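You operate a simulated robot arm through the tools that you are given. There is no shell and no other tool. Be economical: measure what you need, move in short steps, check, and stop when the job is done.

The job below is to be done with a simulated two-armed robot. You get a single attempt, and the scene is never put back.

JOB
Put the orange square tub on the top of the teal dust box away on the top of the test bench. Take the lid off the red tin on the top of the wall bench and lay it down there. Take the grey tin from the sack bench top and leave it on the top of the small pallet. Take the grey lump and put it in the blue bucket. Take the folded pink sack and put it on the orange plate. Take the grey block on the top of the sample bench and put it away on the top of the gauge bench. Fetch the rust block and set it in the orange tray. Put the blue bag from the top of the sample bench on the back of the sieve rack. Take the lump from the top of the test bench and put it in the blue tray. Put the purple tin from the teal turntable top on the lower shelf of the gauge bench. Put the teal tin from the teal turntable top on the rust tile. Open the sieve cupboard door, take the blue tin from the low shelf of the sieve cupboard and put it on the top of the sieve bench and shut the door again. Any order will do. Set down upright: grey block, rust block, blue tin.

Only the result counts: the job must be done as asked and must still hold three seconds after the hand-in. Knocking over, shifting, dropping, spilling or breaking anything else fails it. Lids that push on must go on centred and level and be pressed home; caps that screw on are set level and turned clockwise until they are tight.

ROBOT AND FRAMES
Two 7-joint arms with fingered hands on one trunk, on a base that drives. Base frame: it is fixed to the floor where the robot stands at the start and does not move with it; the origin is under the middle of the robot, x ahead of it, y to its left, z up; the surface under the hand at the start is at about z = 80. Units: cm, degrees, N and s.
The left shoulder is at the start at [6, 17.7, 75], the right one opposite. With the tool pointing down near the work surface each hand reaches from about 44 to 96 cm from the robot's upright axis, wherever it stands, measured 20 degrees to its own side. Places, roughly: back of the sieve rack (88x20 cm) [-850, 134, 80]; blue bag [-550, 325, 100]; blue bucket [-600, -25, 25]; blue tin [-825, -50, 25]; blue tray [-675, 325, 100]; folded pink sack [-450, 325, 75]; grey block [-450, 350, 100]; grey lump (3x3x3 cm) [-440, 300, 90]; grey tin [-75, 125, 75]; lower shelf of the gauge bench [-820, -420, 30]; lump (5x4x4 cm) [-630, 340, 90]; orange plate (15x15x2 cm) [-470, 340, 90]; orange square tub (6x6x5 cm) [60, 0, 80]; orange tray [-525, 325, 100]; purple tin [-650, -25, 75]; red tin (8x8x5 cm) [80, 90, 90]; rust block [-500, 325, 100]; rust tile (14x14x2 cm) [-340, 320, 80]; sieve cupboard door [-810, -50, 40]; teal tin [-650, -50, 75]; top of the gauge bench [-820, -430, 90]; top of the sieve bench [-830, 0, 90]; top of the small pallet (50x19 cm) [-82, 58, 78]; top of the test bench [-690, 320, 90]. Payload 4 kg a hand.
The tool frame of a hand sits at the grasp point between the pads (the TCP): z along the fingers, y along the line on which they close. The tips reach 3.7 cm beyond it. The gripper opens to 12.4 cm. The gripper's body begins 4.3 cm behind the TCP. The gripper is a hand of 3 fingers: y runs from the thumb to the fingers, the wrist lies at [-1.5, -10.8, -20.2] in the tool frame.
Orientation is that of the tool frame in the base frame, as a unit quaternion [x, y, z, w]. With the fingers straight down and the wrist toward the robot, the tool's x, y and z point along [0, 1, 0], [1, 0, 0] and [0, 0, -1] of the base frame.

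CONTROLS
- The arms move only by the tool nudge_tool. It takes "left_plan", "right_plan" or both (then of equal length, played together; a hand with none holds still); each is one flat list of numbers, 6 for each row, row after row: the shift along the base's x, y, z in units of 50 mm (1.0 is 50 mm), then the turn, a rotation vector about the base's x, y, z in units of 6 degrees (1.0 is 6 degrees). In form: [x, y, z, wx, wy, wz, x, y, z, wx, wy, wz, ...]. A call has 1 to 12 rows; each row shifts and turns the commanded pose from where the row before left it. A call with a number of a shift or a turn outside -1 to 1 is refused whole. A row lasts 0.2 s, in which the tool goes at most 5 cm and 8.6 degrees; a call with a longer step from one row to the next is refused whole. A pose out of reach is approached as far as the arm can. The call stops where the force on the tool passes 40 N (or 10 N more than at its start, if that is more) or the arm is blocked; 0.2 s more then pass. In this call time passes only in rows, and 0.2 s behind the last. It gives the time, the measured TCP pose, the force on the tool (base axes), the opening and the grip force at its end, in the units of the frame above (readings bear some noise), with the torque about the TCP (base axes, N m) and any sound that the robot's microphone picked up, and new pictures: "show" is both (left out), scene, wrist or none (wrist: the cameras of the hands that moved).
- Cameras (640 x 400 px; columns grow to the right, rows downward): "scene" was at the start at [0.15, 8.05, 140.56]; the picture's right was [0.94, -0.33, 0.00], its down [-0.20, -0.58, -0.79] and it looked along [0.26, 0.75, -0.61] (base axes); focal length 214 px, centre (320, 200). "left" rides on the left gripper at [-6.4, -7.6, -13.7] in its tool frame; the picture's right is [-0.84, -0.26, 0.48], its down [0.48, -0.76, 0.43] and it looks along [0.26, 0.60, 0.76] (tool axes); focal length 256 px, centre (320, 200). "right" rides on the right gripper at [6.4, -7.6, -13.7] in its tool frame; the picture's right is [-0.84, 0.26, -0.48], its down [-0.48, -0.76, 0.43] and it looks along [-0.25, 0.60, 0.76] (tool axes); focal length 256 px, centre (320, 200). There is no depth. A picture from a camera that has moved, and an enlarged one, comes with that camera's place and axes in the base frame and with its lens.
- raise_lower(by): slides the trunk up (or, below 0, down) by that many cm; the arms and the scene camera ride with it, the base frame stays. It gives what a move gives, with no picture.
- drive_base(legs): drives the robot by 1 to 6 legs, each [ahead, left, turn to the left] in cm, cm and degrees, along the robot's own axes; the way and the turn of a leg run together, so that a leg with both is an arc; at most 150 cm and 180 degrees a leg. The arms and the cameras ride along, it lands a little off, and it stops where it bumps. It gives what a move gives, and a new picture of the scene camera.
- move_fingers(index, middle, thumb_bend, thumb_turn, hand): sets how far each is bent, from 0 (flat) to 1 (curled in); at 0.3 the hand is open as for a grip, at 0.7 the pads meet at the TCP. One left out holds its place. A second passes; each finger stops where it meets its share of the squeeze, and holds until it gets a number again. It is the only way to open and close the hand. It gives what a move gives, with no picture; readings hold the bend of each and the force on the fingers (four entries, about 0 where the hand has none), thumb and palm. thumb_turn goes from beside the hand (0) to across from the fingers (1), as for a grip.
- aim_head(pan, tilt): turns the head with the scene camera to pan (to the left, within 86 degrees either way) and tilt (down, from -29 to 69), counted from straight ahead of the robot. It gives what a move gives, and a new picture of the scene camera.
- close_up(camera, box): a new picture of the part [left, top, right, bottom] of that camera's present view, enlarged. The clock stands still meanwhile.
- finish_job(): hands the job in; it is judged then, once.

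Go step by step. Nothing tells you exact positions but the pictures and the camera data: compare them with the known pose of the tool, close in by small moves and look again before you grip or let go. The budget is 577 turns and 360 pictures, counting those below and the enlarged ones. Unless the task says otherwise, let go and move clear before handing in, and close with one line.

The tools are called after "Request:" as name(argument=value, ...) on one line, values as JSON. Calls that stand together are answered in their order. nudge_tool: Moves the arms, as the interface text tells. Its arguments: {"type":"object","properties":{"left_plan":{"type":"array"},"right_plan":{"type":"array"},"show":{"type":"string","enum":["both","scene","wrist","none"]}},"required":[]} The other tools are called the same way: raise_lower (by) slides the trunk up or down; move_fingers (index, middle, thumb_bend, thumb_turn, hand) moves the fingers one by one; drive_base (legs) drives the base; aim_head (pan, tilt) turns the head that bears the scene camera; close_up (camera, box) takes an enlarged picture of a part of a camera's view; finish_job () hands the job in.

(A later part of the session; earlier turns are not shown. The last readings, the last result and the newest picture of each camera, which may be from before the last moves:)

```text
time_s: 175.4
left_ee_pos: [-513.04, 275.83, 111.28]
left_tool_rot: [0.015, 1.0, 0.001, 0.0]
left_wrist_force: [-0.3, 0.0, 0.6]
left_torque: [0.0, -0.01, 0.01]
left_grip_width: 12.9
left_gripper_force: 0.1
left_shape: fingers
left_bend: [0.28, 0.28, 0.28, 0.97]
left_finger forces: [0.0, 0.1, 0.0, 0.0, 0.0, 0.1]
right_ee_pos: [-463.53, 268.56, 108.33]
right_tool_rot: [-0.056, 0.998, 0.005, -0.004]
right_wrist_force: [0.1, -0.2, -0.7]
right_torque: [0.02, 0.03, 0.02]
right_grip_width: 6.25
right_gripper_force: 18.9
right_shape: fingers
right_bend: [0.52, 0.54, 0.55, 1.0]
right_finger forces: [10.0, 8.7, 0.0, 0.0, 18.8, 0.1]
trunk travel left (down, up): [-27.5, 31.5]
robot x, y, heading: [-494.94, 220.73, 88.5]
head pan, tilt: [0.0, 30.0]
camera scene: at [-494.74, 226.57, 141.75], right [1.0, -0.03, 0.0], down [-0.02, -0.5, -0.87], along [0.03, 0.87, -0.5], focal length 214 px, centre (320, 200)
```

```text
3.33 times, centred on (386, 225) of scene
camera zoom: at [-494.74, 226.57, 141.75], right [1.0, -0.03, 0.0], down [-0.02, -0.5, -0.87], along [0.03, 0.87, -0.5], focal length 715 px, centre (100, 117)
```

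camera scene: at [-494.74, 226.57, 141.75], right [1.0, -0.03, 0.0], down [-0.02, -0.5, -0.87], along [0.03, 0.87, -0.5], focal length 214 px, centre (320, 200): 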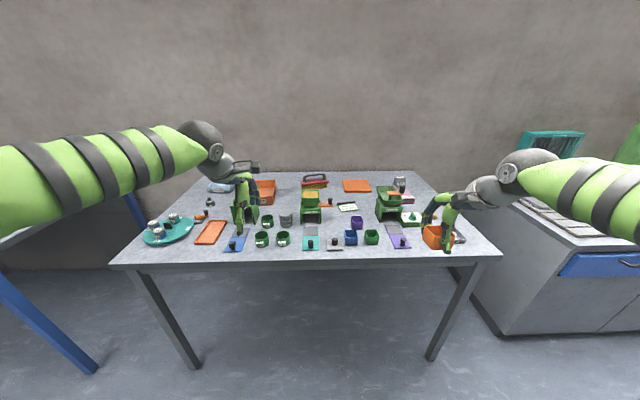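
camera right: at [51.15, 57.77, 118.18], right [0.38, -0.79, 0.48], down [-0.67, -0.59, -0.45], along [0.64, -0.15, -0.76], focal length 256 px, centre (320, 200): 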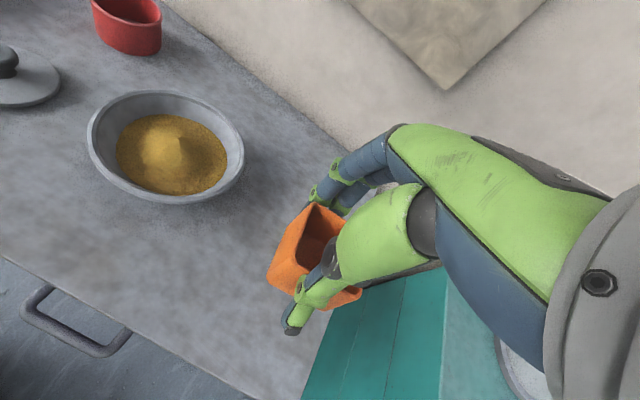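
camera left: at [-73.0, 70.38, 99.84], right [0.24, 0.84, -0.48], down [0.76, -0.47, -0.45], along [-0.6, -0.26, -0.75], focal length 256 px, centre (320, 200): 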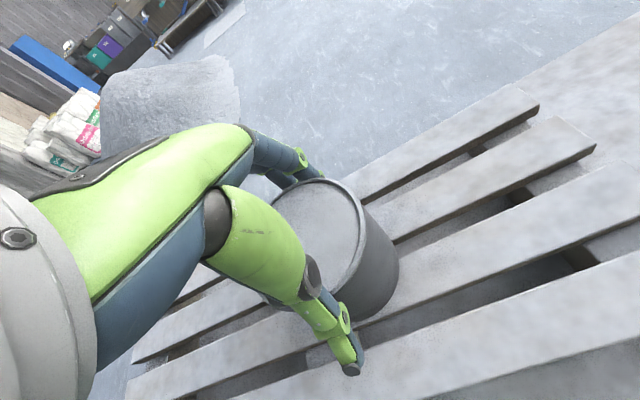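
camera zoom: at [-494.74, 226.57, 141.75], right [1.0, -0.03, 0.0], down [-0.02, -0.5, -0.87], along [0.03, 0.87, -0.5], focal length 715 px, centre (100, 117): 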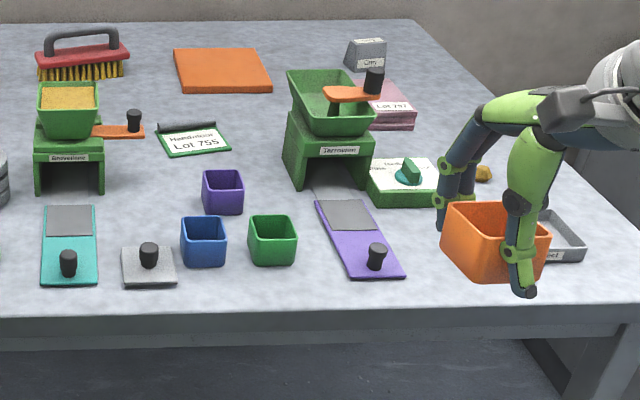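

The arms hide parts of it. I raise the trunk for a better overview and spread the hands.

Request:
raise_lower(by=31)

Request:
nudge_tool(left_plan=[-0.9, -0.3, 0, 0, 0, 0, -0.9, -0.3, 0, 0, 0, 0, -0.9, 0, 0, 0, 0, 0, -0.9, 0, 0, 0, 0, 0], right_plan=[0.8, -0.3, 0, 0, 0, 0, 0.8, -0.3, 0, 0, 0, 0, 0.8, 0, 0, 0, 0, 0, 0.8, 0, 0, 0, 0, 0], show="none")

Request:
aim_head(pan=0, tilt=42)

Request:
close_up(camera="scene", box=[160, 120, 320, 220])

Request:
close_up(camera="scene", box=[312, 120, 472, 220])

```text
time_s: 178.5
left_ee_pos: [-513.12, 275.97, 142.43]
left_tool_rot: [0.015, 1.0, 0.0, 0.0]
left_wrist_force: [0.0, -0.6, 0.2]
left_torque: [0.0, 0.04, 0.02]
left_grip_width: 12.9
left_gripper_force: 0.1
left_shape: fingers
left_bend: [0.28, 0.28, 0.28, 0.97]
left_finger forces: [0.0, 0.0, 0.0, 0.0, 0.0, 0.0]
right_ee_pos: [-463.59, 268.5, 139.28]
right_tool_rot: [-0.057, 0.998, 0.007, -0.004]
right_wrist_force: [0.3, 0.7, -1.1]
right_torque: [0.0, -0.02, 0.01]
right_grip_width: 6.26
right_gripper_force: 18.4
right_shape: fingers
right_bend: [0.52, 0.54, 0.55, 1.0]
right_finger forces: [10.0, 8.8, 0.0, 0.0, 18.6, 0.0]
trunk travel left (down, up): [-58.5, 0.5]
robot x, y, heading: [-494.92, 220.49, 88.3]
head pan, tilt: [0.0, 30.0]
```

```text
time_s: 179.5
left_ee_pos: [-531.0, 272.98, 142.14]
left_tool_rot: [0.016, 1.0, 0.0, 0.0]
left_wrist_force: [0.3, 0.8, -0.1]
left_torque: [0.01, -0.03, 0.01]
left_grip_width: 12.91
left_gripper_force: 0.1
left_shape: fingers
left_bend: [0.28, 0.28, 0.28, 0.97]
left_finger forces: [0.0, 0.0, 0.0, 0.0, 0.1, 0.0]
right_ee_pos: [-447.57, 265.48, 139.4]
right_tool_rot: [-0.056, 0.998, 0.006, -0.003]
right_wrist_force: [-0.1, 0.0, -0.8]
right_torque: [0.03, -0.01, -0.01]
right_grip_width: 6.22
right_gripper_force: 19.1
right_shape: fingers
right_bend: [0.52, 0.54, 0.55, 1.0]
right_finger forces: [10.2, 8.5, 0.0, 0.0, 18.7, 0.0]
trunk travel left (down, up): [-58.5, 0.5]
robot x, y, heading: [-495.12, 220.52, 88.6]
head pan, tilt: [0.0, 30.0]
```

```text
time_s: 180.2
left_ee_pos: [-530.97, 273.04, 142.12]
left_tool_rot: [0.015, 1.0, 0.001, -0.001]
left_wrist_force: [-0.5, -0.5, 0.0]
left_torque: [0.01, 0.03, 0.02]
left_grip_width: 12.89
left_gripper_force: 0.0
left_shape: fingers
left_bend: [0.28, 0.28, 0.28, 0.97]
left_finger forces: [0.0, 0.0, 0.0, 0.1, 0.1, 0.1]
right_ee_pos: [-447.48, 265.57, 139.33]
right_tool_rot: [-0.057, 0.998, 0.006, -0.003]
right_wrist_force: [0.1, 0.9, -0.8]
right_torque: [0.0, 0.05, 0.02]
right_grip_width: 6.26
right_gripper_force: 18.9
right_shape: fingers
right_bend: [0.52, 0.54, 0.55, 1.0]
right_finger forces: [10.1, 8.6, 0.0, 0.1, 18.7, 0.0]
trunk travel left (down, up): [-58.5, 0.5]
robot x, y, heading: [-495.12, 220.57, 88.1]
head pan, tilt: [0.0, 42.0]
camera scene: at [-494.77, 225.89, 170.93], right [1.0, -0.03, 0.0], down [-0.02, -0.67, -0.74], along [0.02, 0.74, -0.67], focal length 214 px, centre (320, 200)
```

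scene: 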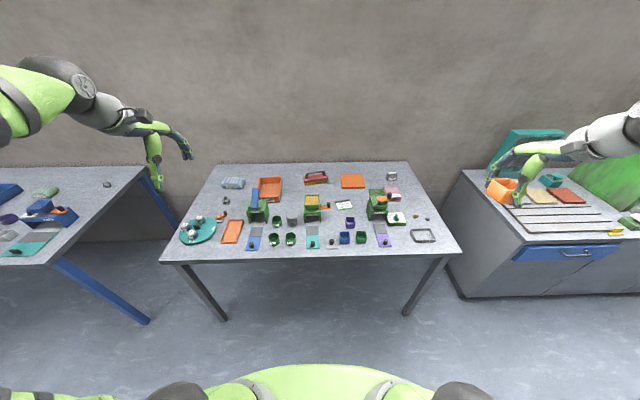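

```text
4.00 times, centred on (240, 170) of scene
camera zoom: at [-494.77, 225.89, 170.93], right [1.0, -0.03, 0.0], down [-0.02, -0.67, -0.74], along [0.02, 0.74, -0.67], focal length 858 px, centre (640, 320)
```

zoom: 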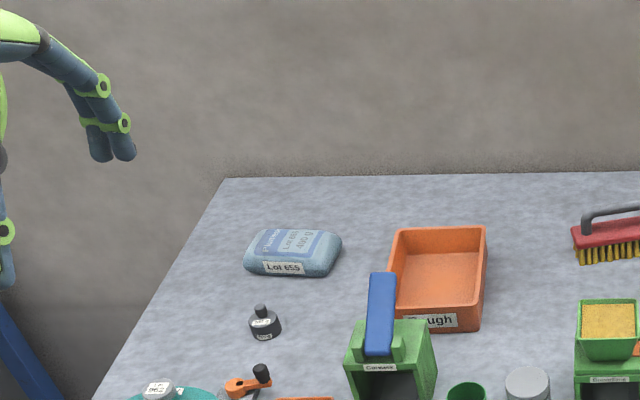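

```text
4.00 times, centred on (392, 170) of scene
camera zoom: at [-494.77, 225.89, 170.93], right [1.0, -0.03, 0.0], down [-0.02, -0.67, -0.74], along [0.02, 0.74, -0.67], focal length 858 px, centre (32, 320)
```

zoom: 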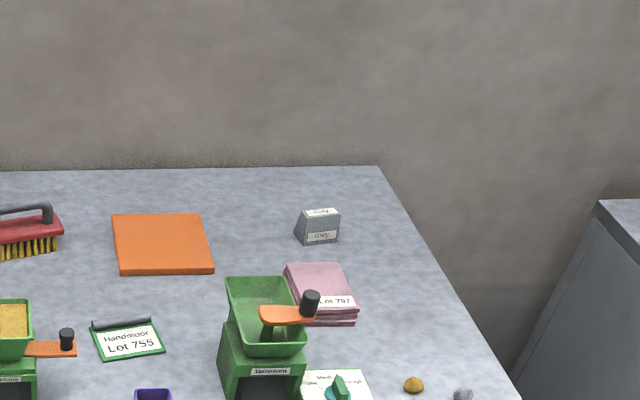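

I've found the blue bag [-545, 329], orange tray [-522, 327], orange plate, grey block, pink sack, and the grey lump at the right edge; the rust block may hide behind a hopper. First I free the right hand: drive left to the test bench with the tub.

Request:
drive_base(legs=[[0, 0, 1.7], [-8, 0, 0], [0, 150, 0], [0, 22, 0]])

Request:
close_up(camera="scene", box=[192, 120, 448, 280])

```text
time_s: 190.0
left_ee_pos: [-704.73, 261.95, 142.09]
left_tool_rot: [-0.009, 1.0, -0.001, 0.001]
left_wrist_force: [-0.5, 0.2, 0.4]
left_torque: [0.03, -0.03, 0.03]
left_grip_width: 12.89
left_gripper_force: 0.1
left_shape: fingers
left_bend: [0.28, 0.28, 0.28, 0.97]
left_finger forces: [0.0, 0.0, 0.0, 0.0, 0.0, 0.0]
right_ee_pos: [-621.0, 258.39, 139.44]
right_tool_rot: [-0.08, 0.997, 0.005, -0.003]
right_wrist_force: [0.0, 0.2, 0.0]
right_torque: [-0.05, -0.01, 0.0]
right_grip_width: 6.25
right_gripper_force: 19.0
right_shape: fingers
right_bend: [0.52, 0.54, 0.55, 1.0]
right_finger forces: [10.2, 8.6, 0.0, 0.0, 18.7, 0.0]
trunk travel left (down, up): [-58.5, 0.5]
robot x, y, heading: [-666.08, 211.45, 90.9]
head pan, tilt: [0.0, 42.0]
camera scene: at [-666.33, 216.62, 170.92], right [1.0, 0.02, 0.0], down [0.01, -0.67, -0.74], along [-0.01, 0.74, -0.67], focal length 214 px, centre (320, 200)
```

scene: 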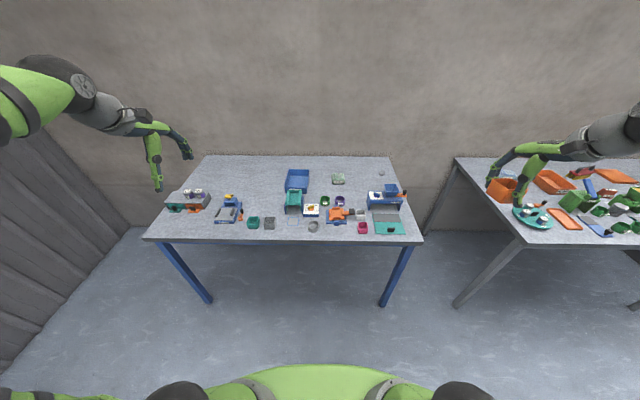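

```text
2.50 times, centred on (320, 200) of scene
camera zoom: at [-666.33, 216.62, 170.92], right [1.0, 0.02, 0.0], down [0.01, -0.67, -0.74], along [-0.01, 0.74, -0.67], focal length 536 px, centre (320, 200)
```

zoom: 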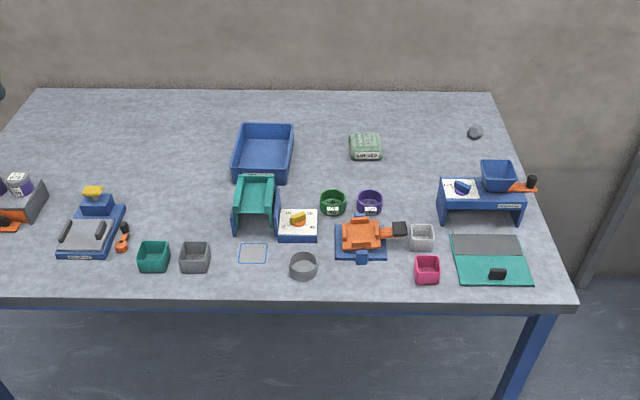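

On the test bench I see the blue tray at [-681, 323], the dark lump at about [-628, 332], and free space around [-641, 325] for the tub. I move closer and lower the trunk partway.

Request:
drive_base(legs=[[0, 0, -0.9], [31, -6, 0]])

Request:
raise_lower(by=-20)

Request:
aim_head(pan=-15, tilt=42)

Request:
close_up(camera="scene", box=[192, 100, 448, 260])

```text
time_s: 192.4
left_ee_pos: [-697.93, 292.63, 142.07]
left_tool_rot: [-0.002, 1.0, -0.001, 0.0]
left_wrist_force: [0.1, 0.6, 0.0]
left_torque: [-0.03, 0.02, 0.02]
left_grip_width: 12.89
left_gripper_force: 0.1
left_shape: fingers
left_bend: [0.28, 0.28, 0.28, 0.97]
left_finger forces: [0.1, 0.1, 0.0, 0.0, 0.1, 0.1]
right_ee_pos: [-614.23, 287.95, 139.39]
right_tool_rot: [-0.073, 0.997, 0.005, -0.004]
right_wrist_force: [0.3, 1.0, -0.8]
right_torque: [-0.03, 0.0, 0.02]
right_grip_width: 6.21
right_gripper_force: 18.4
right_shape: fingers
right_bend: [0.52, 0.54, 0.55, 1.0]
right_finger forces: [10.1, 8.8, 0.0, 0.0, 18.8, 0.0]
trunk travel left (down, up): [-58.5, 0.5]
robot x, y, heading: [-660.46, 241.43, 90.2]
head pan, tilt: [0.0, 42.0]
camera scene: at [-660.09, 246.68, 170.92], right [1.0, 0.0, 0.0], down [0.0, -0.67, -0.74], along [0.0, 0.74, -0.67], focal length 214 px, centre (320, 200)
```

scene: 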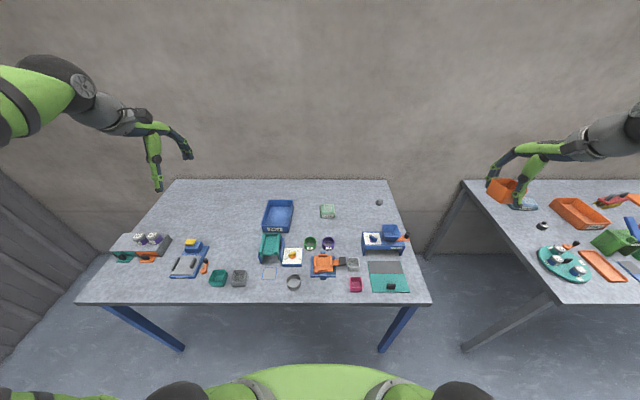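

```text
time_s: 194.5
left_ee_pos: [-698.03, 292.47, 122.17]
left_tool_rot: [-0.001, 1.0, 0.0, 0.0]
left_wrist_force: [-0.5, 0.0, 0.2]
left_torque: [0.03, 0.01, 0.01]
left_grip_width: 12.88
left_gripper_force: 0.0
left_shape: fingers
left_bend: [0.28, 0.28, 0.28, 0.97]
left_finger forces: [0.1, 0.0, 0.1, 0.0, 0.0, 0.0]
right_ee_pos: [-614.2, 287.72, 119.38]
right_tool_rot: [-0.073, 0.997, 0.006, -0.004]
right_wrist_force: [0.8, -0.1, -0.9]
right_torque: [0.0, 0.0, 0.02]
right_grip_width: 6.21
right_gripper_force: 18.5
right_shape: fingers
right_bend: [0.52, 0.54, 0.55, 1.0]
right_finger forces: [10.1, 8.8, 0.0, 0.1, 18.7, 0.0]
trunk travel left (down, up): [-38.5, 20.5]
robot x, y, heading: [-660.28, 241.04, 90.2]
head pan, tilt: [0.0, 42.0]
```

```text
time_s: 195.3
left_ee_pos: [-697.9, 292.45, 122.13]
left_tool_rot: [-0.002, 1.0, 0.0, 0.0]
left_wrist_force: [0.3, 1.1, 0.1]
left_torque: [0.0, 0.01, 0.0]
left_grip_width: 12.89
left_gripper_force: 0.1
left_shape: fingers
left_bend: [0.28, 0.28, 0.28, 0.97]
left_finger forces: [0.0, 0.0, 0.0, 0.0, 0.1, 0.1]
right_ee_pos: [-614.19, 287.76, 119.39]
right_tool_rot: [-0.073, 0.997, 0.006, -0.004]
right_wrist_force: [-0.4, 0.8, -0.8]
right_torque: [0.02, -0.01, -0.01]
right_grip_width: 6.23
right_gripper_force: 18.6
right_shape: fingers
right_bend: [0.52, 0.54, 0.55, 1.0]
right_finger forces: [10.1, 8.9, 0.0, 0.0, 18.7, 0.0]
trunk travel left (down, up): [-38.5, 20.5]
robot x, y, heading: [-660.44, 241.26, 90.0]
head pan, tilt: [-15.0, 42.0]
camera scene: at [-657.95, 246.27, 150.92], right [0.97, -0.26, 0.0], down [-0.17, -0.65, -0.74], along [0.19, 0.72, -0.67], focal length 214 px, centre (320, 200)
```

scene: 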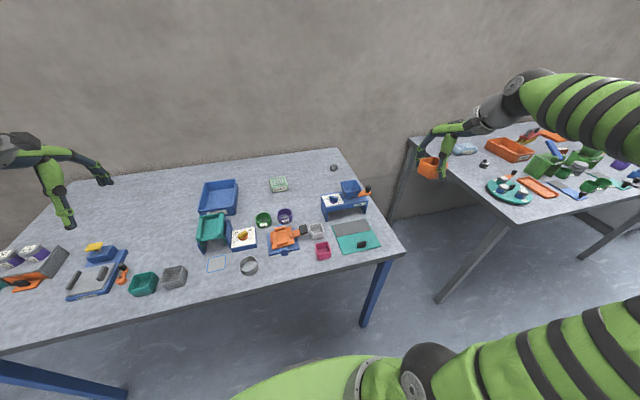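

```text
2.50 times, centred on (320, 180) of scene
camera zoom: at [-657.95, 246.27, 150.92], right [0.97, -0.26, 0.0], down [-0.17, -0.65, -0.74], along [0.19, 0.72, -0.67], focal length 536 px, centre (320, 250)
```

zoom: 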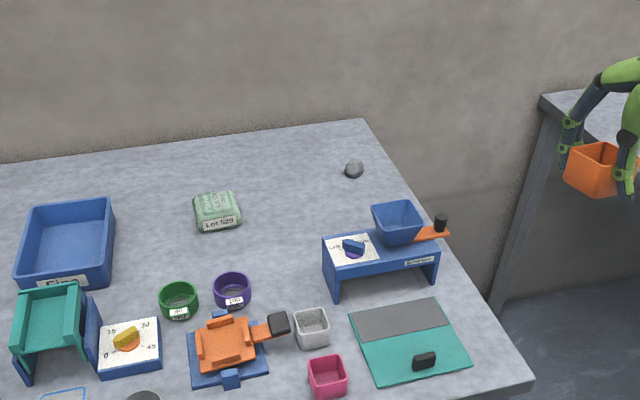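

I carry the tub over to [-642, 326.5], high above the things, and look with the wrist camera.

Request:
nudge_tool(right_plan=[-0.55, 0.77, 0, 0, 0, 0, -0.55, 0.77, 0, 0, 0, 0, -0.55, 0.77, 0, 0, 0, 0, -0.55, 0.77, 0, 0, 0, 0, -0.55, 0.77, 0, 0, 0, 0, -0.55, 0.77, 0, 0, 0, 0, -0.55, 0.77, 0, 0, 0, 0, -0.55, 0.77, 0, 0, 0, 0, -0.55, 0.77, 0, 0, 0, 0, -0.55, 0.77, 0, 0, 0, 0], show="wrist")

```text
time_s: 197.5
left_ee_pos: [-697.93, 292.66, 122.0]
left_tool_rot: [-0.001, 1.0, -0.001, 0.0]
left_wrist_force: [0.0, -0.2, -1.3]
left_torque: [-0.02, 0.02, 0.01]
left_grip_width: 12.93
left_gripper_force: 0.0
left_shape: fingers
left_bend: [0.28, 0.28, 0.28, 0.97]
left_finger forces: [0.0, 0.1, 0.0, 0.0, 0.0, 0.0]
right_ee_pos: [-641.7, 325.64, 119.01]
right_tool_rot: [-0.072, 0.997, 0.004, -0.004]
right_wrist_force: [0.5, -1.1, -1.0]
right_torque: [-0.02, 0.01, 0.05]
right_grip_width: 6.14
right_gripper_force: 17.7
right_shape: fingers
right_bend: [0.53, 0.54, 0.55, 1.0]
right_finger forces: [9.9, 8.6, 0.0, 0.0, 18.4, 0.1]
right hand out of reach, approached as far as the arm can: row 10
trunk travel left (down, up): [-38.5, 20.5]
robot x, y, heading: [-660.64, 241.34, 89.9]
head pan, tilt: [-15.0, 42.0]
camera right: at [-646.7, 317.17, 132.77], right [0.8, 0.37, 0.48], down [0.58, -0.68, -0.44], along [0.16, 0.63, -0.76], focal length 256 px, centre (320, 200)
```

right: 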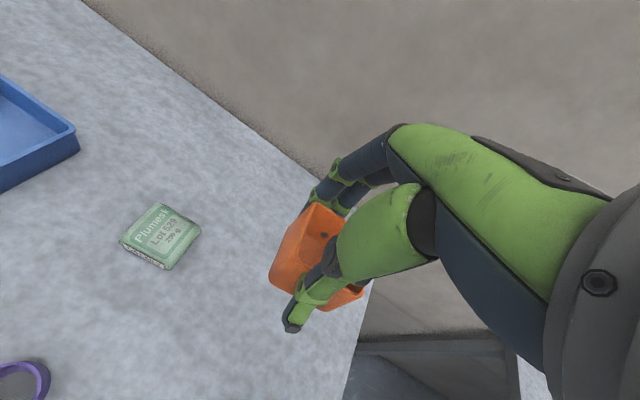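

The spot is clear. I lower the tub to contact.

Request:
nudge_tool(right_plan=[0, 0, -0.9, 0, 0, 0, 0, 0, -0.9, 0, 0, 0, 0, 0, -0.9, 0, 0, 0, 0, 0, -0.9, 0, 0, 0, 0, 0, -0.7, 0, 0, 0, 0, 0, -0.3, 0, 0, 0, 0, 0, -0.2, 0, 0, 0], show="wrist")

```text
time_s: 199.1
left_ee_pos: [-697.95, 292.41, 122.09]
left_tool_rot: [-0.002, 1.0, 0.0, -0.001]
left_wrist_force: [0.8, 0.1, -0.9]
left_torque: [-0.01, 0.04, -0.01]
left_grip_width: 12.89
left_gripper_force: 0.0
left_shape: fingers
left_bend: [0.28, 0.28, 0.28, 0.97]
left_finger forces: [0.0, 0.0, 0.0, 0.0, 0.0, 0.1]
right_ee_pos: [-641.68, 325.7, 95.11]
right_tool_rot: [-0.072, 0.997, 0.006, -0.003]
right_wrist_force: [-0.2, -0.4, -0.1]
right_torque: [0.0, -0.04, 0.04]
right_grip_width: 6.16
right_gripper_force: 18.7
right_shape: fingers
right_bend: [0.53, 0.54, 0.55, 1.0]
right_finger forces: [9.7, 8.3, 0.1, 0.0, 17.9, 0.1]
trunk travel left (down, up): [-38.5, 20.5]
robot x, y, heading: [-660.5, 241.03, 90.2]
head pan, tilt: [-15.0, 42.0]
camera right: at [-646.72, 317.16, 108.69], right [0.8, 0.37, 0.48], down [0.58, -0.68, -0.45], along [0.16, 0.64, -0.76], focal length 256 px, centre (320, 200)
```

right: 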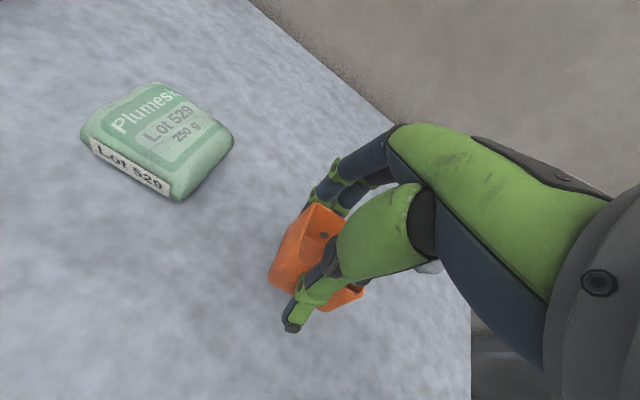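

I check how the tub sits in the hand before releasing.

Request:
close_up(camera="right", box=[240, 180, 400, 280])

Request:
close_up(camera="scene", box=[250, 100, 378, 180])

```text
4.00 times, centred on (320, 230) of right
camera zoom: at [-646.72, 317.16, 108.69], right [0.8, 0.37, 0.48], down [0.58, -0.68, -0.45], along [0.16, 0.64, -0.76], focal length 1024 px, centre (320, 80)
```

zoom: 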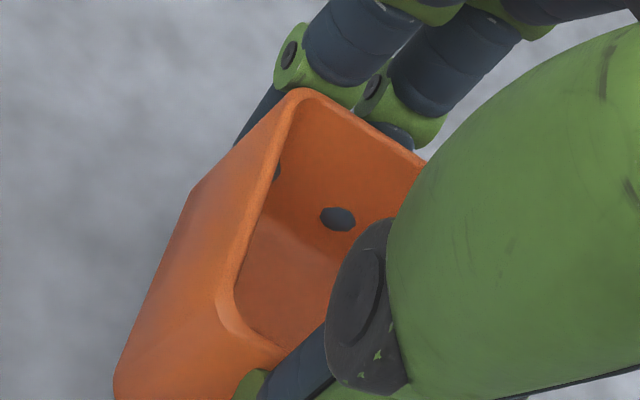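

```text
5.00 times, centred on (314, 140) of scene
camera zoom: at [-657.95, 246.29, 150.93], right [0.97, -0.26, 0.0], down [-0.17, -0.65, -0.74], along [0.19, 0.72, -0.67], focal length 1072 px, centre (350, 500)
```

zoom: 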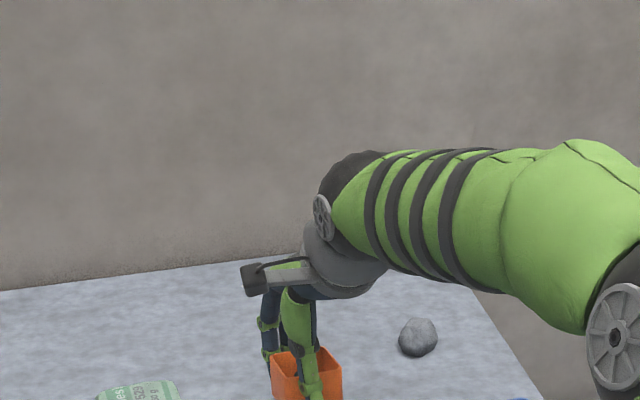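

Tub is upright. I lower the last bit in fine steps.

Request:
nudge_tool(right_plan=[0, 0, -0.15, 0, 0, 0, 0, 0, -0.12, 0, 0, 0], show="none")

Request:
nudge_tool(right_plan=[0, 0, -0.1, 0, 0, 0, 0, 0, -0.08, 0, 0, 0], show="none")

```text
time_s: 199.7
left_ee_pos: [-697.92, 292.48, 122.13]
left_tool_rot: [-0.001, 1.0, 0.0, 0.001]
left_wrist_force: [-0.9, -0.3, -0.4]
left_torque: [-0.01, -0.02, 0.01]
left_grip_width: 12.9
left_gripper_force: 0.0
left_shape: fingers
left_bend: [0.28, 0.28, 0.28, 0.97]
left_finger forces: [0.1, 0.0, 0.1, 0.0, 0.0, 0.1]
right_ee_pos: [-641.82, 325.75, 93.52]
right_tool_rot: [-0.073, 0.997, 0.005, -0.004]
right_wrist_force: [0.3, 0.9, 0.0]
right_torque: [0.01, 0.02, 0.02]
right_grip_width: 6.12
right_gripper_force: 18.2
right_shape: fingers
right_bend: [0.53, 0.54, 0.55, 1.0]
right_finger forces: [9.7, 8.4, 0.1, 0.0, 18.0, 0.0]
trunk travel left (down, up): [-38.5, 20.5]
robot x, y, heading: [-660.47, 241.17, 90.4]
head pan, tilt: [-15.0, 42.0]
```

```text
time_s: 200.3
left_ee_pos: [-697.82, 292.48, 122.11]
left_tool_rot: [-0.001, 1.0, 0.0, 0.0]
left_wrist_force: [0.5, -0.2, -0.2]
left_torque: [0.0, -0.01, 0.0]
left_grip_width: 12.89
left_gripper_force: 0.1
left_shape: fingers
left_bend: [0.28, 0.28, 0.28, 0.97]
left_finger forces: [0.0, 0.0, 0.1, 0.1, 0.0, 0.0]
right_ee_pos: [-641.64, 325.76, 92.82]
right_tool_rot: [-0.073, 0.997, 0.005, -0.004]
right_wrist_force: [0.2, -0.5, -0.5]
right_torque: [0.02, -0.01, 0.02]
right_grip_width: 6.13
right_gripper_force: 17.8
right_shape: fingers
right_bend: [0.53, 0.54, 0.55, 1.0]
right_finger forces: [9.7, 8.3, 0.0, 0.0, 17.9, 0.1]
trunk travel left (down, up): [-38.5, 20.5]
robot x, y, heading: [-660.66, 241.56, 90.4]
head pan, tilt: [-15.0, 42.0]
```

Request:
nudge_tool(right_plan=[0, 0, -0.1, 0, 0, 0, 0, 0, -0.08, 0, 0, 0], show="none")

Request:
nudge_tool(right_plan=[0, 0, -0.08, 0, 0, 0], show="none")

```text
time_s: 200.9
left_ee_pos: [-697.8, 292.58, 122.01]
left_tool_rot: [-0.001, 1.0, 0.001, 0.0]
left_wrist_force: [0.6, 0.0, 0.0]
left_torque: [-0.01, -0.03, 0.03]
left_grip_width: 12.9
left_gripper_force: 0.1
left_shape: fingers
left_bend: [0.28, 0.28, 0.28, 0.97]
left_finger forces: [0.1, 0.0, 0.1, 0.0, 0.0, 0.1]
right_ee_pos: [-641.72, 325.8, 91.98]
right_tool_rot: [-0.073, 0.997, 0.006, -0.004]
right_wrist_force: [0.2, 0.8, -1.8]
right_torque: [-0.01, 0.0, 0.02]
right_grip_width: 6.15
right_gripper_force: 17.9
right_shape: fingers
right_bend: [0.53, 0.54, 0.55, 1.0]
right_finger forces: [9.7, 8.4, 0.0, 0.0, 17.9, 0.0]
trunk travel left (down, up): [-38.5, 20.5]
robot x, y, heading: [-660.15, 241.44, 90.1]
head pan, tilt: [-15.0, 42.0]
```

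```text
time_s: 201.3
left_ee_pos: [-697.94, 292.49, 122.06]
left_tool_rot: [-0.002, 1.0, 0.0, -0.001]
left_wrist_force: [0.5, -0.2, 0.0]
left_torque: [0.03, 0.02, 0.0]
left_grip_width: 12.89
left_gripper_force: 0.0
left_shape: fingers
left_bend: [0.28, 0.28, 0.28, 0.97]
left_finger forces: [0.0, 0.0, 0.0, 0.0, 0.0, 0.0]
right_ee_pos: [-641.64, 325.82, 91.52]
right_tool_rot: [-0.073, 0.997, 0.006, -0.004]
right_wrist_force: [0.2, 0.8, 0.0]
right_torque: [-0.03, 0.01, -0.02]
right_grip_width: 6.14
right_gripper_force: 17.6
right_shape: fingers
right_bend: [0.53, 0.54, 0.55, 1.0]
right_finger forces: [9.6, 8.4, 0.0, 0.1, 17.9, 0.1]
trunk travel left (down, up): [-38.5, 20.5]
robot x, y, heading: [-660.35, 241.28, 90.4]
head pan, tilt: [-15.0, 42.0]
```

Request:
nudge_tool(right_plan=[0, 0, -0.08, 0, 0, 0, 0, 0, -0.08, 0, 0, 0], show="none")

Request:
nudge_tool(right_plan=[0, 0, -0.08, 0, 0, 0], show="wrist")

```text
time_s: 201.9
left_ee_pos: [-697.88, 292.41, 122.16]
left_tool_rot: [-0.002, 1.0, 0.0, 0.0]
left_wrist_force: [0.1, -0.6, 0.2]
left_torque: [0.01, 0.02, 0.0]
left_grip_width: 12.9
left_gripper_force: 0.1
left_shape: fingers
left_bend: [0.28, 0.28, 0.28, 0.97]
left_finger forces: [0.0, 0.0, 0.0, 0.0, 0.0, 0.0]
right_ee_pos: [-641.63, 325.66, 91.17]
right_tool_rot: [-0.073, 0.997, 0.008, -0.004]
right_wrist_force: [-0.2, -2.8, 12.9]
right_torque: [0.31, 0.01, -0.02]
right_grip_width: 6.11
right_gripper_force: 20.9
right_shape: fingers
right_bend: [0.53, 0.54, 0.55, 1.0]
right_finger forces: [9.6, 9.2, 0.0, 0.1, 23.3, 0.0]
trunk travel left (down, up): [-38.5, 20.5]
robot x, y, heading: [-660.35, 241.24, 90.1]
head pan, tilt: [-15.0, 42.0]
```

```text
time_s: 202.3
left_ee_pos: [-697.91, 292.23, 122.14]
left_tool_rot: [-0.002, 1.0, 0.001, 0.001]
left_wrist_force: [0.4, 0.0, 0.7]
left_torque: [-0.01, -0.01, 0.0]
left_grip_width: 12.9
left_gripper_force: 0.0
left_shape: fingers
left_bend: [0.28, 0.28, 0.28, 0.97]
left_finger forces: [0.1, 0.0, 0.1, 0.0, 0.1, 0.0]
right_ee_pos: [-641.75, 325.68, 90.83]
right_tool_rot: [-0.073, 0.997, 0.009, -0.004]
right_wrist_force: [1.2, -4.3, 28.9]
right_torque: [0.75, 0.12, -0.03]
right_grip_width: 6.24
right_gripper_force: 23.0
right_shape: fingers
right_bend: [0.53, 0.54, 0.54, 1.0]
right_finger forces: [10.1, 9.9, 0.0, 0.0, 26.4, 0.0]
trunk travel left (down, up): [-38.5, 20.5]
robot x, y, heading: [-660.37, 241.51, 90.2]
head pan, tilt: [-15.0, 42.0]
camera right: at [-646.72, 317.0, 104.46], right [0.8, 0.37, 0.48], down [0.58, -0.67, -0.45], along [0.16, 0.64, -0.75], focal length 256 px, centre (320, 200)
```

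right: 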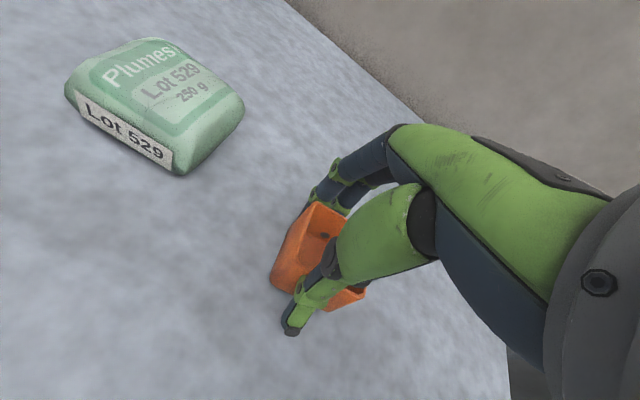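

Tub on the bench. I release, rise, then shift the robot right to reach the lump.

Request:
move_fingers(hand="right", index=0.35, middle=0.35, thumb_bend=0.35)

Request:
nudge_tool(right_plan=[0, 0, 0.4, 0, 0, 0, 0, 0, 0.8, 0, 0, 0, 0, 0, 0.9, 0, 0, 0, 0, 0, 0.9, 0, 0, 0, 0, 0, 0.9, 0, 0, 0], show="none")

Request:
drive_base(legs=[[5, -18, 0]])

Request:
nudge_tool(right_plan=[0, 0, 0, 0, 0, 0], show="wrist")

```text
time_s: 203.3
left_ee_pos: [-697.92, 292.55, 122.14]
left_tool_rot: [-0.001, 1.0, 0.0, 0.0]
left_wrist_force: [0.1, 0.3, 0.2]
left_torque: [0.0, 0.0, -0.05]
left_grip_width: 12.93
left_gripper_force: 0.1
left_shape: fingers
left_bend: [0.28, 0.28, 0.28, 0.97]
left_finger forces: [0.1, 0.0, 0.0, 0.1, 0.0, 0.0]
right_ee_pos: [-641.6, 325.63, 90.3]
right_tool_rot: [-0.073, 0.997, 0.004, -0.004]
right_wrist_force: [-0.2, -0.2, -0.4]
right_torque: [0.03, -0.01, -0.03]
right_grip_width: 10.82
right_gripper_force: 0.1
right_shape: fingers
right_bend: [0.35, 0.35, 0.35, 0.98]
right_finger forces: [0.0, 0.0, 0.0, 0.0, 0.1, 0.1]
trunk travel left (down, up): [-38.5, 20.5]
robot x, y, heading: [-660.41, 241.39, 90.2]
head pan, tilt: [-15.0, 42.0]
```

```text
time_s: 204.5
left_ee_pos: [-697.88, 292.51, 122.16]
left_tool_rot: [-0.001, 1.0, -0.001, 0.0]
left_wrist_force: [-1.1, 0.9, -0.1]
left_torque: [-0.01, 0.02, -0.02]
left_grip_width: 12.89
left_gripper_force: 0.1
left_shape: fingers
left_bend: [0.28, 0.28, 0.28, 0.97]
left_finger forces: [0.0, 0.0, 0.0, 0.0, 0.0, 0.0]
right_ee_pos: [-641.53, 325.79, 109.91]
right_tool_rot: [-0.073, 0.997, 0.005, -0.004]
right_wrist_force: [0.4, 0.2, 0.3]
right_torque: [-0.02, 0.0, -0.02]
right_grip_width: 10.86
right_gripper_force: 0.1
right_shape: fingers
right_bend: [0.35, 0.35, 0.35, 0.98]
right_finger forces: [0.1, 0.1, 0.1, 0.0, 0.0, 0.0]
trunk travel left (down, up): [-38.5, 20.5]
robot x, y, heading: [-660.45, 241.48, 89.9]
head pan, tilt: [-15.0, 42.0]
```

```text
time_s: 206.0
left_ee_pos: [-679.62, 297.58, 122.18]
left_tool_rot: [-0.001, 1.0, 0.0, -0.001]
left_wrist_force: [0.0, 1.1, -0.6]
left_torque: [-0.01, -0.04, -0.01]
left_grip_width: 12.92
left_gripper_force: 0.1
left_shape: fingers
left_bend: [0.28, 0.28, 0.28, 0.97]
left_finger forces: [0.1, 0.0, 0.1, 0.0, 0.1, 0.0]
right_ee_pos: [-623.24, 330.72, 109.84]
right_tool_rot: [-0.071, 0.997, 0.005, -0.004]
right_wrist_force: [0.4, 0.2, -0.7]
right_torque: [-0.02, 0.01, -0.02]
right_grip_width: 10.83
right_gripper_force: 0.0
right_shape: fingers
right_bend: [0.35, 0.35, 0.35, 0.98]
right_finger forces: [0.0, 0.0, 0.0, 0.1, 0.1, 0.0]
trunk travel left (down, up): [-38.5, 20.5]
robot x, y, heading: [-642.23, 246.34, 90.2]
head pan, tilt: [-15.0, 42.0]
camera scene: at [-639.81, 251.33, 150.92], right [0.97, -0.26, 0.0], down [-0.17, -0.65, -0.74], along [0.19, 0.72, -0.67], focal length 214 px, centre (320, 200)
```

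scene: 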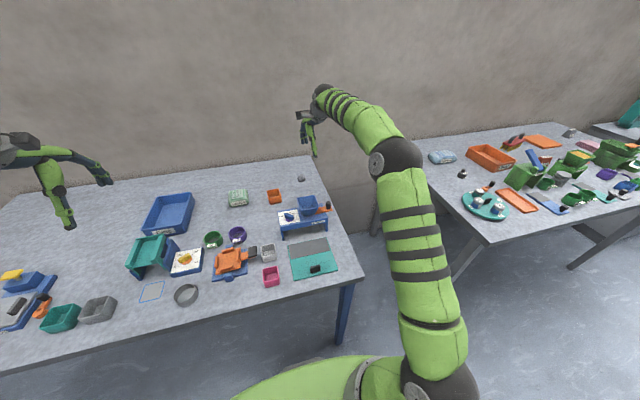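

```text
time_s: 206.4
left_ee_pos: [-679.67, 297.46, 122.14]
left_tool_rot: [0.0, 1.0, 0.0, -0.001]
left_wrist_force: [0.0, -0.3, -0.2]
left_torque: [-0.03, -0.02, 0.02]
left_grip_width: 12.9
left_gripper_force: 0.2
left_shape: fingers
left_bend: [0.28, 0.28, 0.28, 0.97]
left_finger forces: [0.0, 0.1, 0.0, 0.0, 0.0, 0.1]
right_ee_pos: [-623.22, 330.74, 109.89]
right_tool_rot: [-0.072, 0.997, 0.006, -0.004]
right_wrist_force: [0.7, 0.4, 0.8]
right_torque: [-0.02, 0.01, -0.02]
right_grip_width: 10.87
right_gripper_force: 0.0
right_shape: fingers
right_bend: [0.35, 0.35, 0.35, 0.98]
right_finger forces: [0.1, 0.0, 0.0, 0.1, 0.1, 0.1]
trunk travel left (down, up): [-38.5, 20.5]
robot x, y, heading: [-642.45, 246.65, 90.1]
head pan, tilt: [-15.0, 42.0]
camera right: at [-628.26, 322.28, 123.56], right [0.8, 0.37, 0.48], down [0.58, -0.68, -0.45], along [0.16, 0.64, -0.76], focal length 256 px, centre (320, 200)
```

right: 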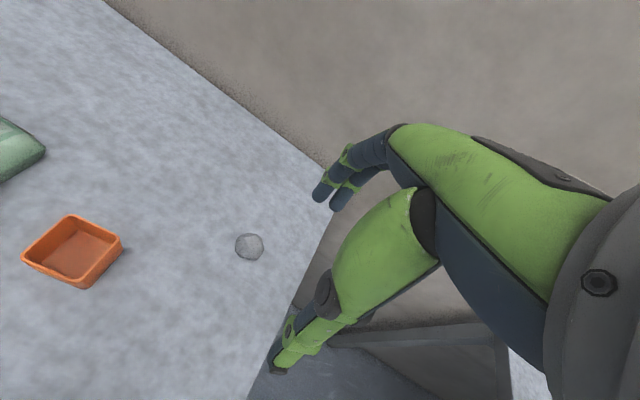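

The lump is at about [-626.8, 336.8, 88.5]. I move over it and re-check.

Request:
nudge_tool(right_plan=[-0.24, 0.4, -0.3, 0, 0, 0, -0.24, 0.4, -0.5, 0, 0, 0, -0.24, 0.42, -0.7, 0, 0, 0, 0, 0, -0.6, 0, 0, 0], show="wrist")

```text
time_s: 207.4
left_ee_pos: [-679.75, 297.47, 122.08]
left_tool_rot: [0.0, 1.0, 0.0, -0.001]
left_wrist_force: [0.7, 0.7, -0.2]
left_torque: [0.01, 0.01, -0.01]
left_grip_width: 12.88
left_gripper_force: 0.0
left_shape: fingers
left_bend: [0.28, 0.28, 0.28, 0.97]
left_finger forces: [0.0, 0.0, 0.0, 0.0, 0.1, 0.1]
right_ee_pos: [-626.86, 336.84, 99.34]
right_tool_rot: [-0.071, 0.997, 0.006, -0.004]
right_wrist_force: [-0.6, -0.5, -0.3]
right_torque: [0.01, -0.01, 0.0]
right_grip_width: 10.83
right_gripper_force: 0.1
right_shape: fingers
right_bend: [0.35, 0.35, 0.35, 0.98]
right_finger forces: [0.1, 0.0, 0.1, 0.0, 0.0, 0.1]
trunk travel left (down, up): [-38.5, 20.5]
robot x, y, heading: [-642.15, 246.57, 90.1]
head pan, tilt: [-15.0, 42.0]
camera right: at [-631.85, 328.3, 113.0], right [0.8, 0.37, 0.48], down [0.58, -0.68, -0.45], along [0.16, 0.64, -0.76], focal length 256 px, centre (320, 200)
```

right: 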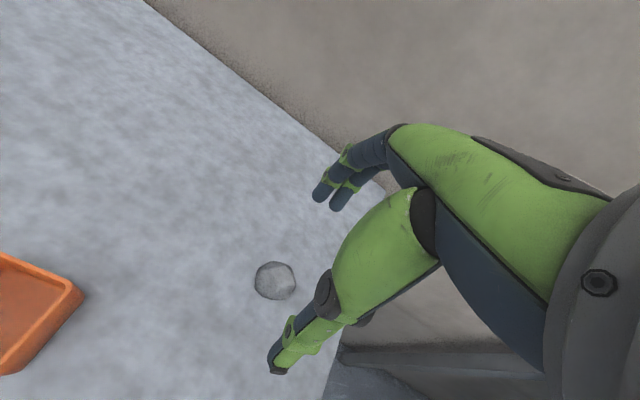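

It agrees. I go down and grip.

Request:
nudge_tool(right_plan=[0, 0.08, -0.6, 0, 0, 0, 0, 0, -0.6, 0, 0, 0, 0, 0, -0.42, 0, 0, 0], show="none")

Request:
move_fingers(hand="right", index=0.66, middle=0.66, thumb_bend=0.66)

Request:
nudge_tool(right_plan=[0, 0, 0.3, 0, 0, 0, 0, 0, 0.6, 0, 0, 0, 0, 0, 0.9, 0, 0, 0], show="wrist")

```text
time_s: 208.2
left_ee_pos: [-679.71, 297.56, 122.01]
left_tool_rot: [0.0, 1.0, 0.0, 0.0]
left_wrist_force: [0.7, 0.5, 0.4]
left_torque: [0.0, 0.0, 0.0]
left_grip_width: 12.92
left_gripper_force: 0.2
left_shape: fingers
left_bend: [0.28, 0.28, 0.28, 0.97]
left_finger forces: [0.0, 0.0, 0.1, 0.0, 0.0, 0.0]
right_ee_pos: [-626.92, 337.16, 91.3]
right_tool_rot: [-0.071, 0.997, 0.007, -0.004]
right_wrist_force: [0.0, 0.1, 0.7]
right_torque: [-0.01, -0.03, -0.03]
right_grip_width: 10.82
right_gripper_force: 0.1
right_shape: fingers
right_bend: [0.35, 0.35, 0.35, 0.98]
right_finger forces: [0.1, 0.0, 0.0, 0.0, 0.0, 0.0]
trunk travel left (down, up): [-38.5, 20.5]
robot x, y, heading: [-642.51, 246.12, 90.1]
head pan, tilt: [-15.0, 42.0]
```

```text
time_s: 209.2
left_ee_pos: [-679.74, 297.56, 122.14]
left_tool_rot: [0.0, 1.0, 0.0, 0.0]
left_wrist_force: [0.1, 0.0, -0.6]
left_torque: [0.05, -0.02, 0.01]
left_grip_width: 12.89
left_gripper_force: 0.1
left_shape: fingers
left_bend: [0.28, 0.28, 0.28, 0.97]
left_finger forces: [0.0, 0.0, 0.1, 0.0, 0.0, 0.1]
right_ee_pos: [-627.03, 337.21, 91.36]
right_tool_rot: [-0.072, 0.997, 0.007, -0.004]
right_wrist_force: [0.1, 1.5, 1.5]
right_torque: [0.0, 0.02, 0.0]
right_grip_width: 2.89
right_gripper_force: 8.7
right_shape: fingers
right_bend: [0.63, 0.61, 0.63, 1.0]
right_finger forces: [2.8, 6.1, 0.0, 0.1, 8.3, 0.0]
trunk travel left (down, up): [-38.5, 20.5]
robot x, y, heading: [-642.48, 246.45, 90.0]
head pan, tilt: [-15.0, 42.0]
```

```text
time_s: 210.0
left_ee_pos: [-679.76, 297.63, 122.05]
left_tool_rot: [-0.002, 1.0, 0.0, -0.001]
left_wrist_force: [0.0, 0.7, 0.4]
left_torque: [-0.01, 0.0, 0.03]
left_grip_width: 12.91
left_gripper_force: 0.1
left_shape: fingers
left_bend: [0.28, 0.28, 0.28, 0.97]
left_finger forces: [0.0, 0.1, 0.1, 0.1, 0.1, 0.0]
right_ee_pos: [-626.98, 337.11, 100.19]
right_tool_rot: [-0.072, 0.997, 0.005, -0.003]
right_wrist_force: [-0.2, 0.8, -0.8]
right_torque: [-0.01, -0.01, 0.0]
right_grip_width: 2.83
right_gripper_force: 7.7
right_shape: fingers
right_bend: [0.63, 0.61, 0.63, 1.0]
right_finger forces: [2.4, 5.5, 0.0, 0.0, 7.9, 0.1]
trunk travel left (down, up): [-38.5, 20.5]
robot x, y, heading: [-642.5, 246.3, 90.1]
head pan, tilt: [-15.0, 42.0]
camera right: at [-631.94, 328.62, 113.94], right [0.8, 0.37, 0.48], down [0.58, -0.68, -0.45], along [0.16, 0.63, -0.76], focal length 256 px, centre (320, 200)
```

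right: 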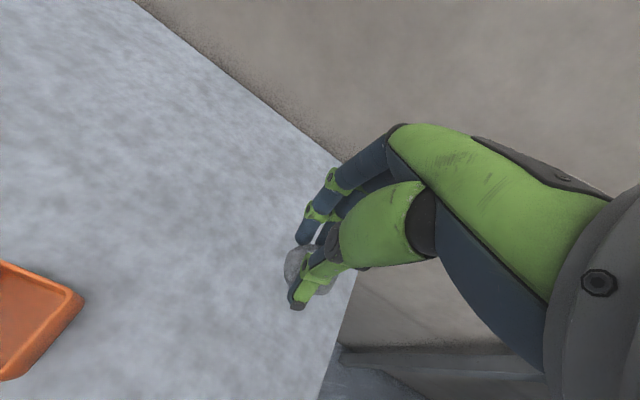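

The lump is held. I tighten, raise, and drive left until it's over the blue tray.

Request:
move_fingers(hand="right", index=0.72, middle=0.7, thumb_bend=0.7)

Request:
nudge_tool(right_plan=[0, -0.5, 0.8, 0, 0, 0, 0, -0.6, 0.6, 0, 0, 0, 0, -0.6, 0.6, 0, 0, 0, 0, -0.6, 0.3, 0, 0, 0], show="none")

Request:
drive_base(legs=[[-5, 52, 0]])

Request:
nudge_tool(right_plan=[0, 0, 0, 0, 0, 0], show="wrist")

```text
time_s: 211.0
left_ee_pos: [-679.78, 297.52, 122.12]
left_tool_rot: [0.0, 1.0, 0.0, 0.001]
left_wrist_force: [-0.3, 0.2, 0.0]
left_torque: [-0.03, 0.01, -0.02]
left_grip_width: 12.89
left_gripper_force: 0.0
left_shape: fingers
left_bend: [0.28, 0.28, 0.28, 0.97]
left_finger forces: [0.0, 0.0, 0.0, 0.1, 0.1, 0.1]
right_ee_pos: [-626.99, 337.22, 100.26]
right_tool_rot: [-0.072, 0.997, 0.005, -0.004]
right_wrist_force: [0.1, -0.3, -0.6]
right_torque: [-0.02, -0.01, 0.02]
right_grip_width: 2.42
right_gripper_force: 17.2
right_shape: fingers
right_bend: [0.64, 0.62, 0.64, 1.0]
right_finger forces: [8.9, 9.7, 0.0, 0.1, 16.6, 0.1]
trunk travel left (down, up): [-38.5, 20.5]
robot x, y, heading: [-642.55, 246.37, 90.1]
head pan, tilt: [-15.0, 42.0]
```

```text
time_s: 212.0
left_ee_pos: [-679.75, 297.59, 122.22]
left_tool_rot: [-0.001, 1.0, 0.0, -0.001]
left_wrist_force: [0.0, -0.4, -0.6]
left_torque: [0.01, 0.02, 0.02]
left_grip_width: 12.91
left_gripper_force: 0.1
left_shape: fingers
left_bend: [0.28, 0.28, 0.28, 0.97]
left_finger forces: [0.0, 0.1, 0.0, 0.1, 0.1, 0.0]
right_ee_pos: [-627.03, 325.64, 111.94]
right_tool_rot: [-0.071, 0.997, 0.005, -0.004]
right_wrist_force: [0.5, -0.7, -0.5]
right_torque: [0.0, 0.03, -0.01]
right_grip_width: 2.38
right_gripper_force: 17.1
right_shape: fingers
right_bend: [0.64, 0.63, 0.64, 1.0]
right_finger forces: [8.7, 9.6, 0.0, 0.0, 16.4, 0.1]
trunk travel left (down, up): [-38.5, 20.5]
robot x, y, heading: [-642.13, 246.24, 90.0]
head pan, tilt: [-15.0, 42.0]
```

```text
time_s: 215.1
left_ee_pos: [-731.84, 292.63, 122.1]
left_tool_rot: [-0.001, 1.0, 0.001, 0.0]
left_wrist_force: [0.9, 0.2, -0.5]
left_torque: [-0.01, 0.02, 0.02]
left_grip_width: 12.88
left_gripper_force: 0.0
left_shape: fingers
left_bend: [0.28, 0.28, 0.28, 0.97]
left_finger forces: [0.0, 0.1, 0.1, 0.1, 0.1, 0.1]
right_ee_pos: [-679.17, 320.8, 111.79]
right_tool_rot: [-0.072, 0.997, 0.005, -0.005]
right_wrist_force: [-0.6, 1.0, 0.7]
right_torque: [-0.05, -0.01, 0.02]
right_grip_width: 2.38
right_gripper_force: 17.4
right_shape: fingers
right_bend: [0.64, 0.63, 0.64, 1.0]
right_finger forces: [8.6, 9.6, 0.0, 0.0, 16.3, 0.0]
trunk travel left (down, up): [-38.5, 20.5]
robot x, y, heading: [-694.67, 241.23, 90.1]
head pan, tilt: [-15.0, 42.0]
camera scene: at [-692.07, 246.28, 150.93], right [0.97, -0.26, 0.0], down [-0.17, -0.65, -0.74], along [0.19, 0.72, -0.67], focal length 214 px, centre (320, 200)
```

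scene: 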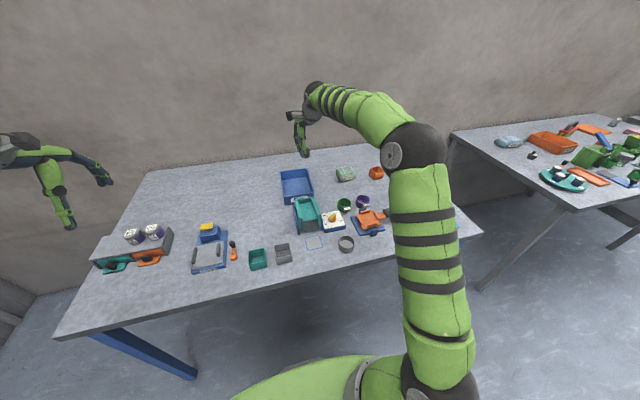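

```text
time_s: 215.5
left_ee_pos: [-731.8, 292.44, 122.11]
left_tool_rot: [-0.001, 1.0, 0.0, 0.0]
left_wrist_force: [0.3, -0.1, 0.8]
left_torque: [0.01, 0.02, -0.02]
left_grip_width: 12.92
left_gripper_force: 0.0
left_shape: fingers
left_bend: [0.28, 0.28, 0.28, 0.97]
left_finger forces: [0.0, 0.1, 0.1, 0.0, 0.0, 0.0]
right_ee_pos: [-679.16, 320.79, 111.71]
right_tool_rot: [-0.072, 0.997, 0.005, -0.003]
right_wrist_force: [0.3, -0.4, 0.6]
right_torque: [0.03, -0.02, 0.0]
right_grip_width: 2.4
right_gripper_force: 17.1
right_shape: fingers
right_bend: [0.64, 0.63, 0.64, 1.0]
right_finger forces: [8.7, 9.6, 0.0, 0.0, 16.3, 0.0]
trunk travel left (down, up): [-38.5, 20.5]
robot x, y, heading: [-694.47, 241.61, 89.9]
head pan, tilt: [-15.0, 42.0]
camera right: at [-684.17, 312.29, 125.52], right [0.8, 0.37, 0.48], down [0.58, -0.68, -0.45], along [0.16, 0.64, -0.76], focal length 256 px, centre (320, 200)
```

right: 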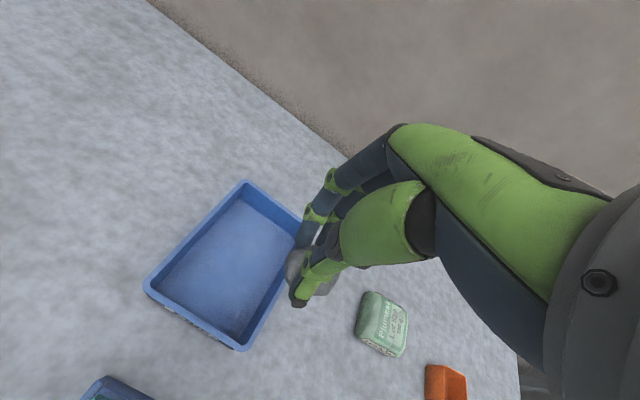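

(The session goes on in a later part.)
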